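You operate a simulated robot arm through the tools that you are given. There is no shell and no other tool. Be economical: measure what you need, move in short steps, check, and stop when the job is done.

You are at the controls of a simulated robot arm. One attempt, no reset.

JOB
Put the felt pad on the steel valve seat.
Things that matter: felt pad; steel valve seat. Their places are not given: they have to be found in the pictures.

Only the result counts: the job must be done as asked and must still hold three seconds after the hand-in. Knocking over, shifting, dropping, spilling or breaking anything else fails it.

ROBOT AND FRAMES
A 6-joint arm with a two-finger parallel gripper, fixed in place. Base frame: the origin is at the foot of the arm, x ahead of it, y to its left, z up; the work surface is at about z = 0. Readings come in mm, degrees, newtons and seconds.
With the tool pointing down near the work surface it reaches from about 160 to 420 mm from the base axis. Its first joint turns from -66.0 to 66.0 degrees. Payload 1.57 kg.
The TCP is the grasp point between the finger pads, 30 mm short of the fingertips. In the tool frame z runs along the fingers and y along their closing line. Largest opening 80 mm; finger width 17, thickness 12; the body of the gripper, 40 by 82 mm, starts 80 mm behind the TCP.
Orientation is that of the tool frame in the base frame, as a unit quaternion [w, x, y, z]. With the fingers straight down and closing along the base's y, the tool's x points along the base's -x, its y along +y and its z along -z.

CONTROLS
- The arm moves only by the tool send_rows. Its argument "moves" is text: rows parted by semicolons, each of 7 numbers parted by spaces: the shift along the tool's x, y, z in mm, then the turn, a rotation vector about the tool's x, y, z in degrees, then the finger opening in mm, from 0 to 80. In form: dx dy dz rx ry rz fingers; .... A call has 1 to 20 rows; each row shifts and turns the commanded pose from where the row before left it, along the tool's axes as they then stand. Each row takes 0.2 s and may step no farther than 50 mm and 8.6 degrees from the row before; otherwise, or with a gripper value out of range, the whole call is refused. Where a pose cannot be reached the arm comes as near as it can. A force on the tool above 40 N (or 10 N above the force at the start of the call, whichever is more), or a blocked arm, ends the call early, and 0.2 s more pass. The fingers move at their own pace (about 153 mm/s each) and stop on an object; they squeeze with about 33 N. The grip force told is the motor's: it shows also when the fingers shut on nothing. Time passes only in rows, and 0.2 s behind the last, so rows that do not move let the fingers close. The reply holds the time, the measured pose of the TCP, the force on the tool along the base axes, the opening and the grip force, in the units named above and with some noise.
- Cameras (640 x 400 px; columns grow to the right, rows downward): "scene" is fixed at [42.3, -320.5, 435]; the picture's right is [0.88, -0.47, 0.00], its down [-0.21, -0.39, -0.89] and it looks along [0.42, 0.79, -0.45] (base axes); focal length 365 px, centre (320, 200). "wrist" rides on the gripper at [-32, 0, -78] in the tool frame; the picture's right is [0.00, -1.00, 0.00], its down [0.97, 0.00, -0.24] and it looks along [0.24, 0.00, 0.97] (tool axes); focal length 218 px, centre (320, 200).
- camera(camera): a new picture of that camera. The clock stands still meanwhile.
- point_at(camera, pixels): for up to 12 pixels [column, row] of the newest picture of that camera ("zoom" is the newest enlarged one), the place [x, y, z] in the base frame of the surface seen there, good to about 3 mm. The clock stands still meanwhile.
- close_up(camera, box): a new picture of the part [left, top, right, bottom] of that camera's present view, enlarged. The clock stands still meanwhile.
- hand_in(): hands the job in; it is judged then, once.

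Keep the steps short. Do not move on a guess: measure, check each grasp and each placing, and mend mistakes. In all there are 60 turns and 20 pictures (those below and enlarged ones count). Leave the gripper open and the arm clear of the work at the hand-in unless told otherwise, and finish with a single line.

The tools are called after "Emit:" as a command line: name --argument value ..., lists and objects as JSON in quotes. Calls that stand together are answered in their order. send_rows: Moves the arm, as the interface text tells. Its arguments: {"type":"object","properties":{"moves":{"type":"string"}},"required":["moves"]} The other tools are called the same way: camera (camera) takes a picture; point_at (camera, pixels) gives the place of the surface under pixels of a picture; close_up (camera, box) takes an enlarged picture of a part of a camera's view; hand_in () hands the job in.

At the start:

```text
time_s: 0.0
position: [219.1, 64.4, 279.0]
orientation: [0.0, -0.001, 1.0, 0.0]
contact_force: [-1.0, 0.1, -1.0]
grip_width: 80.2
grip_force: 0.0
```

scene: 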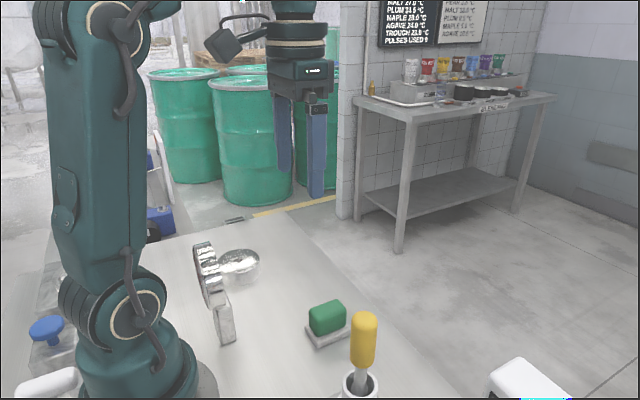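
wrist: 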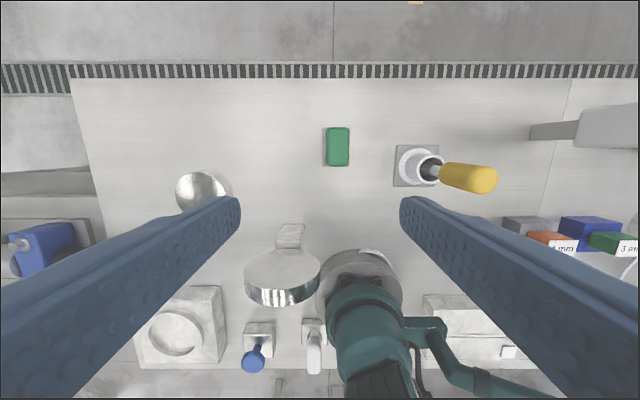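

I see a green block at wrist (337,146), shiny discs at (203,192) and (282,275), and a screwdriver in a holder at (418,165). I'll enlarge these to identify the pad and the seat.

Emit:
close_up --camera "wrist" --box '[130, 100, 450, 380]'

Emit:
close_up --camera "scene" --box '[140, 220, 400, 400]'

```text
1.43 times, centred on (290, 240) of wrist
```

zoom: 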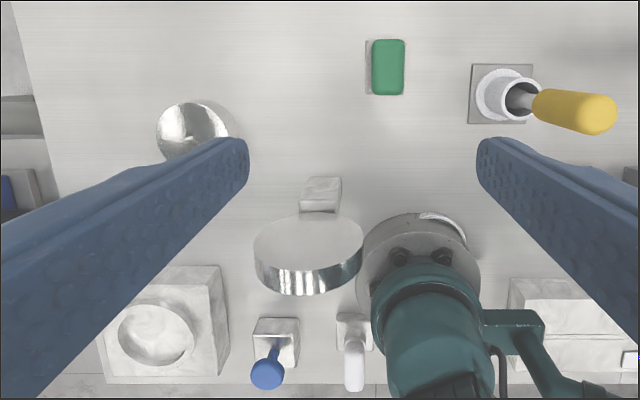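

```text
2.22 times, centred on (270, 310) of scene
```

zoom: 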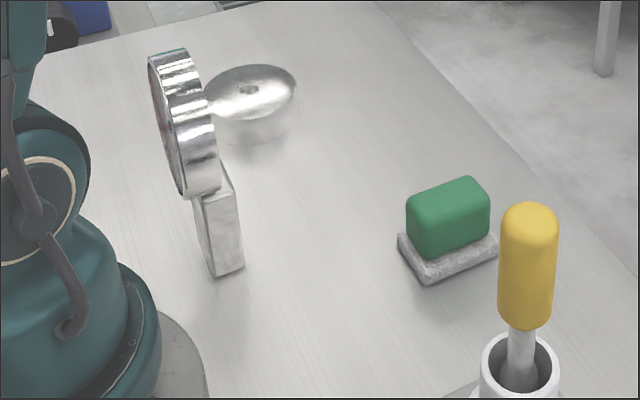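

The grey slab under the green block looks like felt with a green grip. The shiny round disc with a centre hole looks like the valve seat. Next I'll measure points on both.

Emit:
point_at --camera "zoom" --pixels '[[250, 90], [215, 85], [293, 85], [250, 68], [250, 112], [260, 160], [448, 195], [470, 180], [450, 235], [430, 280], [400, 240], [495, 245]]'

Emit:
point_at --camera "wrist" --pixels '[[337, 146], [328, 130], [348, 130], [328, 164], [348, 164], [324, 146], [203, 192], [180, 192], [203, 174], [228, 185], [300, 265]]'

```text
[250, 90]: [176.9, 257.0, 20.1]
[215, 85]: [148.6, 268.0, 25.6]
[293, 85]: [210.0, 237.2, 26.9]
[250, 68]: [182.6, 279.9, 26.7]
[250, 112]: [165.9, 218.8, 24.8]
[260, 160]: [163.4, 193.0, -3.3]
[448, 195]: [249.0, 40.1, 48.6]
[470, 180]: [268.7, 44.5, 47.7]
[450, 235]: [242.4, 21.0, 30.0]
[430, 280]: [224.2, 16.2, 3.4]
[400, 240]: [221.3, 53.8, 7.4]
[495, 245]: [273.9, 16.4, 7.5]
```

```text
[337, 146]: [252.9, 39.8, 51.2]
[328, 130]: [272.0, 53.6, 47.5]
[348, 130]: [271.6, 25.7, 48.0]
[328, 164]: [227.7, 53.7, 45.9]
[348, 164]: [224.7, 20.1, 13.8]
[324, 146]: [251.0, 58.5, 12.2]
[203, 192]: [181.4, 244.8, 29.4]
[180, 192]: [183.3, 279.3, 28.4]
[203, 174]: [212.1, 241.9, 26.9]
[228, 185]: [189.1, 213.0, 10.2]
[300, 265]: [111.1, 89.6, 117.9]
```

The pad's grip is centred near (250, 40), about 48 x 30 mm with its top near z 49. The seat is near (181, 248) with its top near z 27. The tall screwdriver could get in the way, so I'll measure it and the slab edges before going near.

Emit:
point_at --camera "wrist" --pixels '[[445, 175], [470, 178], [492, 180], [470, 165], [410, 152], [400, 165], [255, 270], [282, 262], [290, 235], [180, 330]]'

Emit:
send_rows --moves "0 -12 30 0 0 0 80; -16 -12 30 0 0 0 80; -15 0 30 0 0 0 80; 0 0 30 0 0 0 80; 0 0 0 0 0 0 80"

Emit:
camera --camera "wrist"

```text
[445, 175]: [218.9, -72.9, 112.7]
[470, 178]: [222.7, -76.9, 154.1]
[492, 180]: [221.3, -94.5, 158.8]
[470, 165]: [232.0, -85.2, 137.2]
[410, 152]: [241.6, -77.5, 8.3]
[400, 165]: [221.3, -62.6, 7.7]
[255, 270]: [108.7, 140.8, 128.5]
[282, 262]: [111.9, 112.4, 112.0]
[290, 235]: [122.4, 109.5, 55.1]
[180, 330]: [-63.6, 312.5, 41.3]
```

```text
time_s: 1.2
position: [251.4, 40.3, 159.8]
orientation: [0.0, 0.0, 1.0, 0.0]
contact_force: [-0.5, -0.2, 0.6]
grip_width: 79.9
grip_force: 0.1
```

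```text
15 pictures are left
```

wrist: 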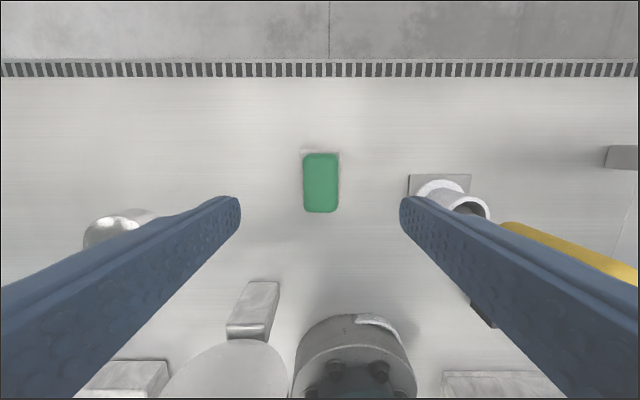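

I'm above the pad and the screwdriver (y below -70) is clear. Now I'll measure the green block more finely, at corners around (303-339, 152-212), and the slab edges.

Emit:
close_up --camera "wrist" --box '[270, 135, 370, 235]'

Emit:
point_at --camera "wrist" --pixels '[[307, 158], [335, 158], [307, 207], [335, 207], [321, 182], [302, 151], [338, 151], [340, 185], [321, 156], [321, 210]]'

```text
4.00 times, centred on (320, 185) of wrist
```

zoom: 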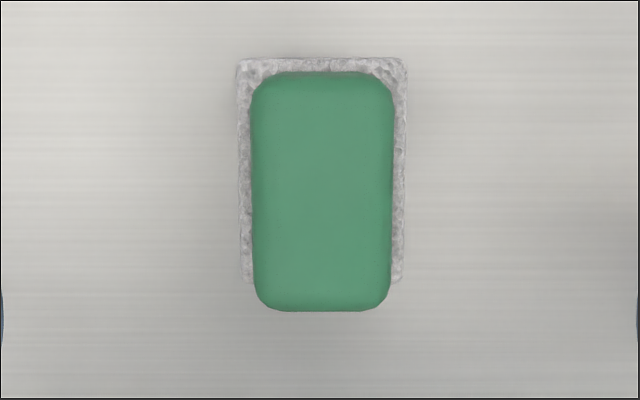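

```text
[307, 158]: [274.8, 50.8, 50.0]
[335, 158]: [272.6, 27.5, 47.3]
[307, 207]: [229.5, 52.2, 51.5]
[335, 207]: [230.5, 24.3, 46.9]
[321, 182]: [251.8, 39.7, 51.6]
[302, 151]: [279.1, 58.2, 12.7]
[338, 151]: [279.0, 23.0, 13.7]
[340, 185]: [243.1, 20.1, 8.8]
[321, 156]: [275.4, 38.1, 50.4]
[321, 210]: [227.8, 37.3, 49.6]
```

The green grip sits on a grey felt slab and is centred at about (251, 39). The slab top is near z 12 and the grip top near z 50. I'll descend to TCP z 46, which puts the tips at z 16, and close.

Emit:
send_rows --moves "0 -1 30 0 0 0 70; 0 0 30 0 0 0 70; 0 0 30 0 0 0 70; 0 0 24 0 0 0 70; 0 0 0 0 0 0 70"

Emit:
send_rows --moves "0 0 0 0 0 0 35; 0 0 0 0 0 0 26; 0 0 0 0 0 0 20; 0 0 0 0 0 0 20"

```text
time_s: 2.4
position: [250.1, 39.4, 46.7]
orientation: [0.0, 0.0, 1.0, 0.0]
contact_force: [0.0, -0.3, 0.6]
grip_width: 70.3
grip_force: 0.1
```

```text
time_s: 3.4
position: [250.7, 40.0, 46.7]
orientation: [0.0, 0.0, 1.0, 0.0]
contact_force: [0.7, -0.1, -0.1]
grip_width: 31.4
grip_force: 32.6
```

The fingers stopped at 31.4 mm with 33 N, so the grip is held. I'll lift and look.

Emit:
send_rows --moves "0 0 -15 0 0 0 20; 0 0 -30 0 0 0 20; 0 0 -30 0 0 0 20; 0 0 -30 0 0 0 20; 0 0 0 0 0 0 20"

Emit:
camera --camera "scene"

```text
time_s: 4.6
position: [249.9, 41.5, 151.6]
orientation: [0.0, 0.0, 1.0, 0.0]
contact_force: [0.8, 0.3, 0.0]
grip_width: 31.5
grip_force: 33.0
```

```text
13 pictures are left
```

scene: 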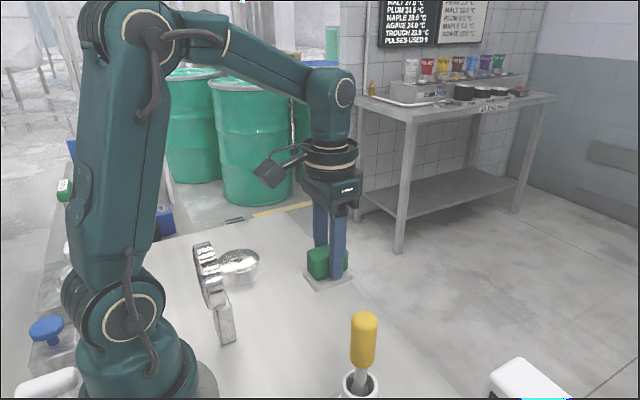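

The whole pad came up with the slab attached, and the table below is clear. I'll go toward the seat at height, stopping short at about (215, 170) so the wrist camera can see it.

Emit:
send_rows --moves "5 25 -5 0 0 0 20; 10 35 0 0 0 0 20; 10 35 0 0 0 0 20; 10 34 0 0 0 0 20; 0 0 0 0 0 0 20"

Emit:
camera --camera "wrist"

Emit:
close_up --camera "scene" --box '[180, 220, 300, 295]'

```text
time_s: 5.8
position: [214.4, 169.6, 156.4]
orientation: [0.0, 0.0, 1.0, 0.0]
contact_force: [0.0, 0.3, -0.5]
grip_width: 31.5
grip_force: 33.3
```

```text
12 pictures are left
```

wrist: 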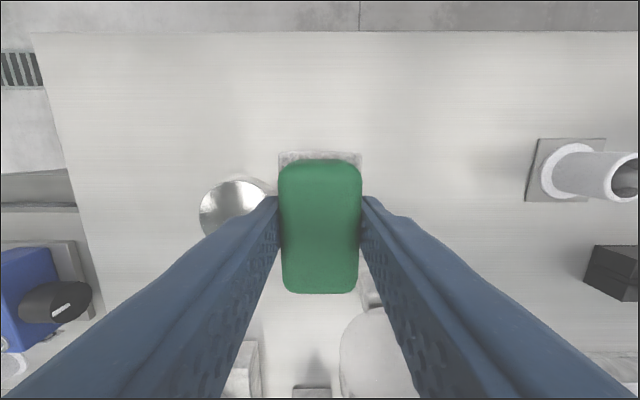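

```text
5.33 times, centred on (240, 258) of scene
```

zoom: 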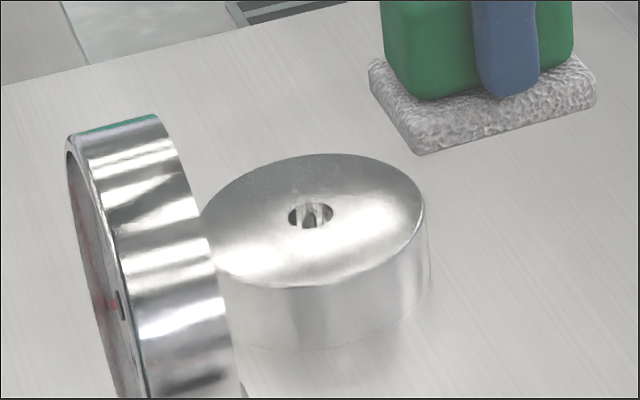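

The seat is a steel disc with a small centre bore and a flat or slightly domed top. I'll measure its rim, the bore, and the held slab's underside edges.

Emit:
point_at --camera "zoom" --pixels '[[311, 216], [311, 158], [320, 284], [420, 210], [225, 200], [225, 250], [360, 215], [260, 215], [410, 240], [311, 190], [420, 150], [590, 100]]'

Emit:
point_at --camera "wrist" --pixels '[[233, 184], [202, 212], [215, 205], [233, 200], [255, 190], [212, 230], [225, 220], [280, 158], [360, 158]]'

```text
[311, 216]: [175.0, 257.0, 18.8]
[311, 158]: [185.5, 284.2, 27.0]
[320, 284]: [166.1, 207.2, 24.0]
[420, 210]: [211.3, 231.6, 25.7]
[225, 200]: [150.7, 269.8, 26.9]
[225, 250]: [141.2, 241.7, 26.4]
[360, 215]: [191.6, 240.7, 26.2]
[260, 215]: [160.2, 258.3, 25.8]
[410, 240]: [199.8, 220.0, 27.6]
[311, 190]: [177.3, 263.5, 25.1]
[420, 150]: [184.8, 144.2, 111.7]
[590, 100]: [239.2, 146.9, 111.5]
```

```text
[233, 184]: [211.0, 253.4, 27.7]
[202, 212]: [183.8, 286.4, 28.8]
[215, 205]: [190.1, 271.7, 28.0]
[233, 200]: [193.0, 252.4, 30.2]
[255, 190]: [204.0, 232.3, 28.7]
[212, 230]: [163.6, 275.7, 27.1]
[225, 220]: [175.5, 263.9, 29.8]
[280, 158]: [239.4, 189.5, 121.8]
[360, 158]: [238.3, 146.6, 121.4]
```

The seat's centre comes out near (176, 247), radius about 37, with its top near z 27. The slab's underside is about 46.7 mm below the TCP, so contact should come near TCP z 74. I'll move over it and go down to z 90 first.

Emit:
send_rows --moves "12 26 0 0 0 0 20; 13 26 0 0 0 0 20; 13 25 0 0 0 0 20; 0 0 22 0 0 0 20; 0 0 22 0 0 0 20; 0 0 22 0 0 0 20; 0 0 0 0 0 0 20"

Emit:
close_up --camera "scene" --box '[170, 190, 320, 295]'

```text
time_s: 7.4
position: [177.9, 245.6, 90.8]
orientation: [0.0, 0.0, 1.0, 0.0]
contact_force: [0.5, 0.0, -0.2]
grip_width: 31.2
grip_force: 32.8
```

```text
3.81 times, centred on (245, 242) of scene
```

zoom: 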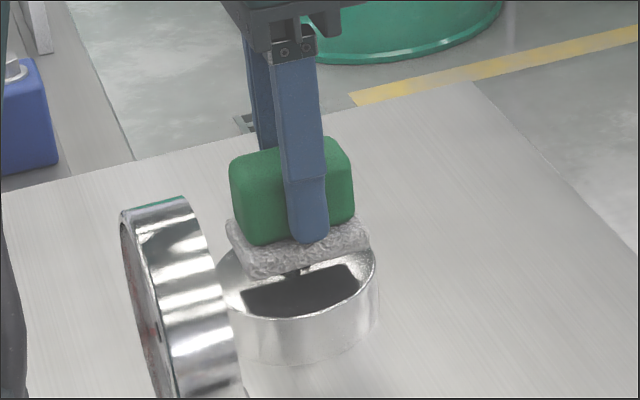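

The pad hangs centred above the seat. I'll lower it in small steps to about z 75 and read the force.

Emit:
send_rows --moves "1 0 6 0 0 0 20; 0 0 5 0 0 0 20; 0 0 3 0 0 0 20; 0 0 0 0 0 0 20"

Emit:
send_rows --moves "0 0 1 0 0 0 20; 0 0 1 0 0 0 20; 0 0 0 0 0 0 20"

```text
time_s: 8.4
position: [176.7, 245.0, 74.2]
orientation: [0.0, 0.0, 1.0, 0.001]
contact_force: [0.6, 0.4, -0.8]
grip_width: 31.3
grip_force: 32.8
```

```text
time_s: 9.2
position: [176.9, 245.2, 73.9]
orientation: [0.0, 0.0, 1.0, 0.0]
contact_force: [-5.4, -6.0, 29.5]
grip_width: 31.2
grip_force: 32.2
```

The pad has made contact, with 29 N upward. I'll ease up slightly to relieve the force, then check.

Emit:
send_rows --moves "0 0 -0.8 0 0 0 20; 0 0 0 0 0 0 20"

```text
time_s: 9.8
position: [176.5, 245.4, 72.6]
orientation: [0.0, 0.0, 1.0, 0.0]
contact_force: [-2.6, -5.2, 12.8]
grip_width: 31.0
grip_force: 32.9
```

The force is down to 13 N, so the pad is still seated. I'll open the fingers gradually to 50 mm. The finger gap clears the 31 mm grip there.

Emit:
send_rows --moves "0 0 -0.4 0 0 0 20; 0 0 0 0 0 0 34; 0 0 0 0 0 0 44; 0 0 0 0 0 0 56; 0 0 0 0 0 0 56"

Emit:
close_up --camera "scene" --box '[170, 190, 320, 295]'

```text
time_s: 11.0
position: [177.3, 245.5, 74.0]
orientation: [0.0, 0.0, 1.0, 0.0]
contact_force: [-0.4, -0.2, 0.0]
grip_width: 56.0
grip_force: 0.0
```

```text
3.81 times, centred on (245, 242) of scene
```

zoom: 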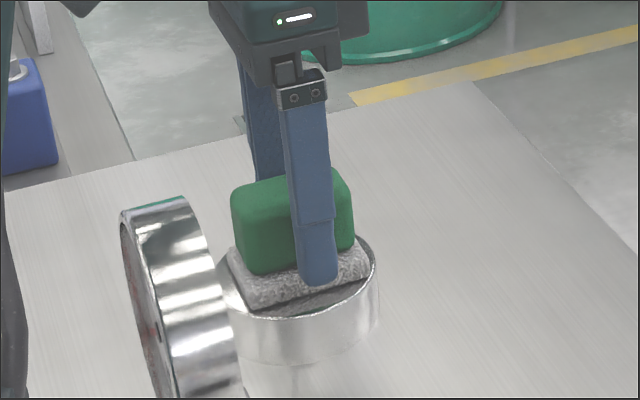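

The pad sits on the seat with the fingers free. I'll go straight up, move aside and check.

Emit:
send_rows --moves "0 0 -20 0 0 0 56; 0 0 -35 0 0 0 70; 0 0 -40 0 0 0 70; 0 0 -30 0 0 0 80; -15 -40 0 0 0 0 80; -15 -40 0 0 0 0 80; 0 0 0 0 0 0 80"

Emit:
close_up --camera "scene" --box '[170, 190, 320, 295]'

Emit:
camera --camera "wrist"

```text
time_s: 12.6
position: [208.0, 165.4, 200.7]
orientation: [0.0, 0.0, 1.0, 0.001]
contact_force: [-1.1, -0.1, -0.3]
grip_width: 80.3
grip_force: 0.1
```

```text
3.81 times, centred on (245, 242) of scene
```

zoom: 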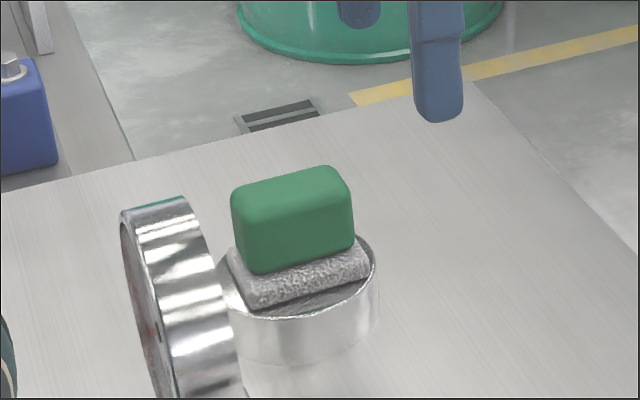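

```text
7 pictures are left
```

wrist: 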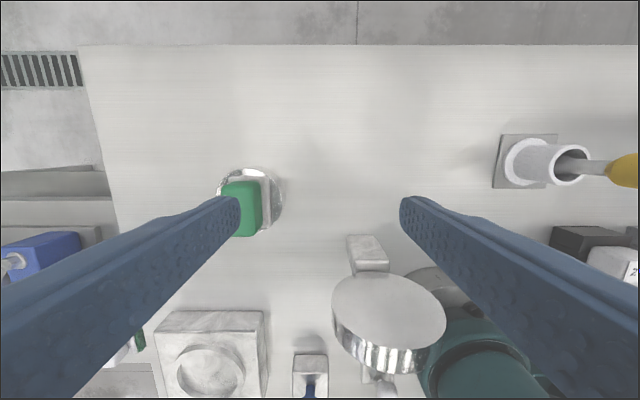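

The pad rests flat on the seat. I'll make a last check of its centring and tilt.

Emit:
point_at --camera "zoom" --pixels '[[235, 205], [290, 215], [345, 205], [325, 170], [250, 190], [290, 195], [255, 300], [365, 270], [232, 255], [372, 260]]'

```text
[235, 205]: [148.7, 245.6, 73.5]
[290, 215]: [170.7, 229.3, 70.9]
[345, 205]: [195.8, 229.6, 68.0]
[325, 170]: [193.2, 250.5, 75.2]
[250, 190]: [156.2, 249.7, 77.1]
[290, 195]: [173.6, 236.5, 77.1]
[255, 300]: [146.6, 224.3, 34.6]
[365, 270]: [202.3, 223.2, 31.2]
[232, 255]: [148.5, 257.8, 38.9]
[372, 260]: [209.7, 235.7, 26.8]
```

The pad's top is level at about z 76. It is centred within about 5 mm of the seat, everything else looks untouched, and the arm is clear with the gripper open. I'm handing in.

Emit:
hand_in

```text
The job is handed in.
```

The felt pad is resting flat on the steel valve seat, centred to within about 5 mm, with the gripper open and the arm clear.
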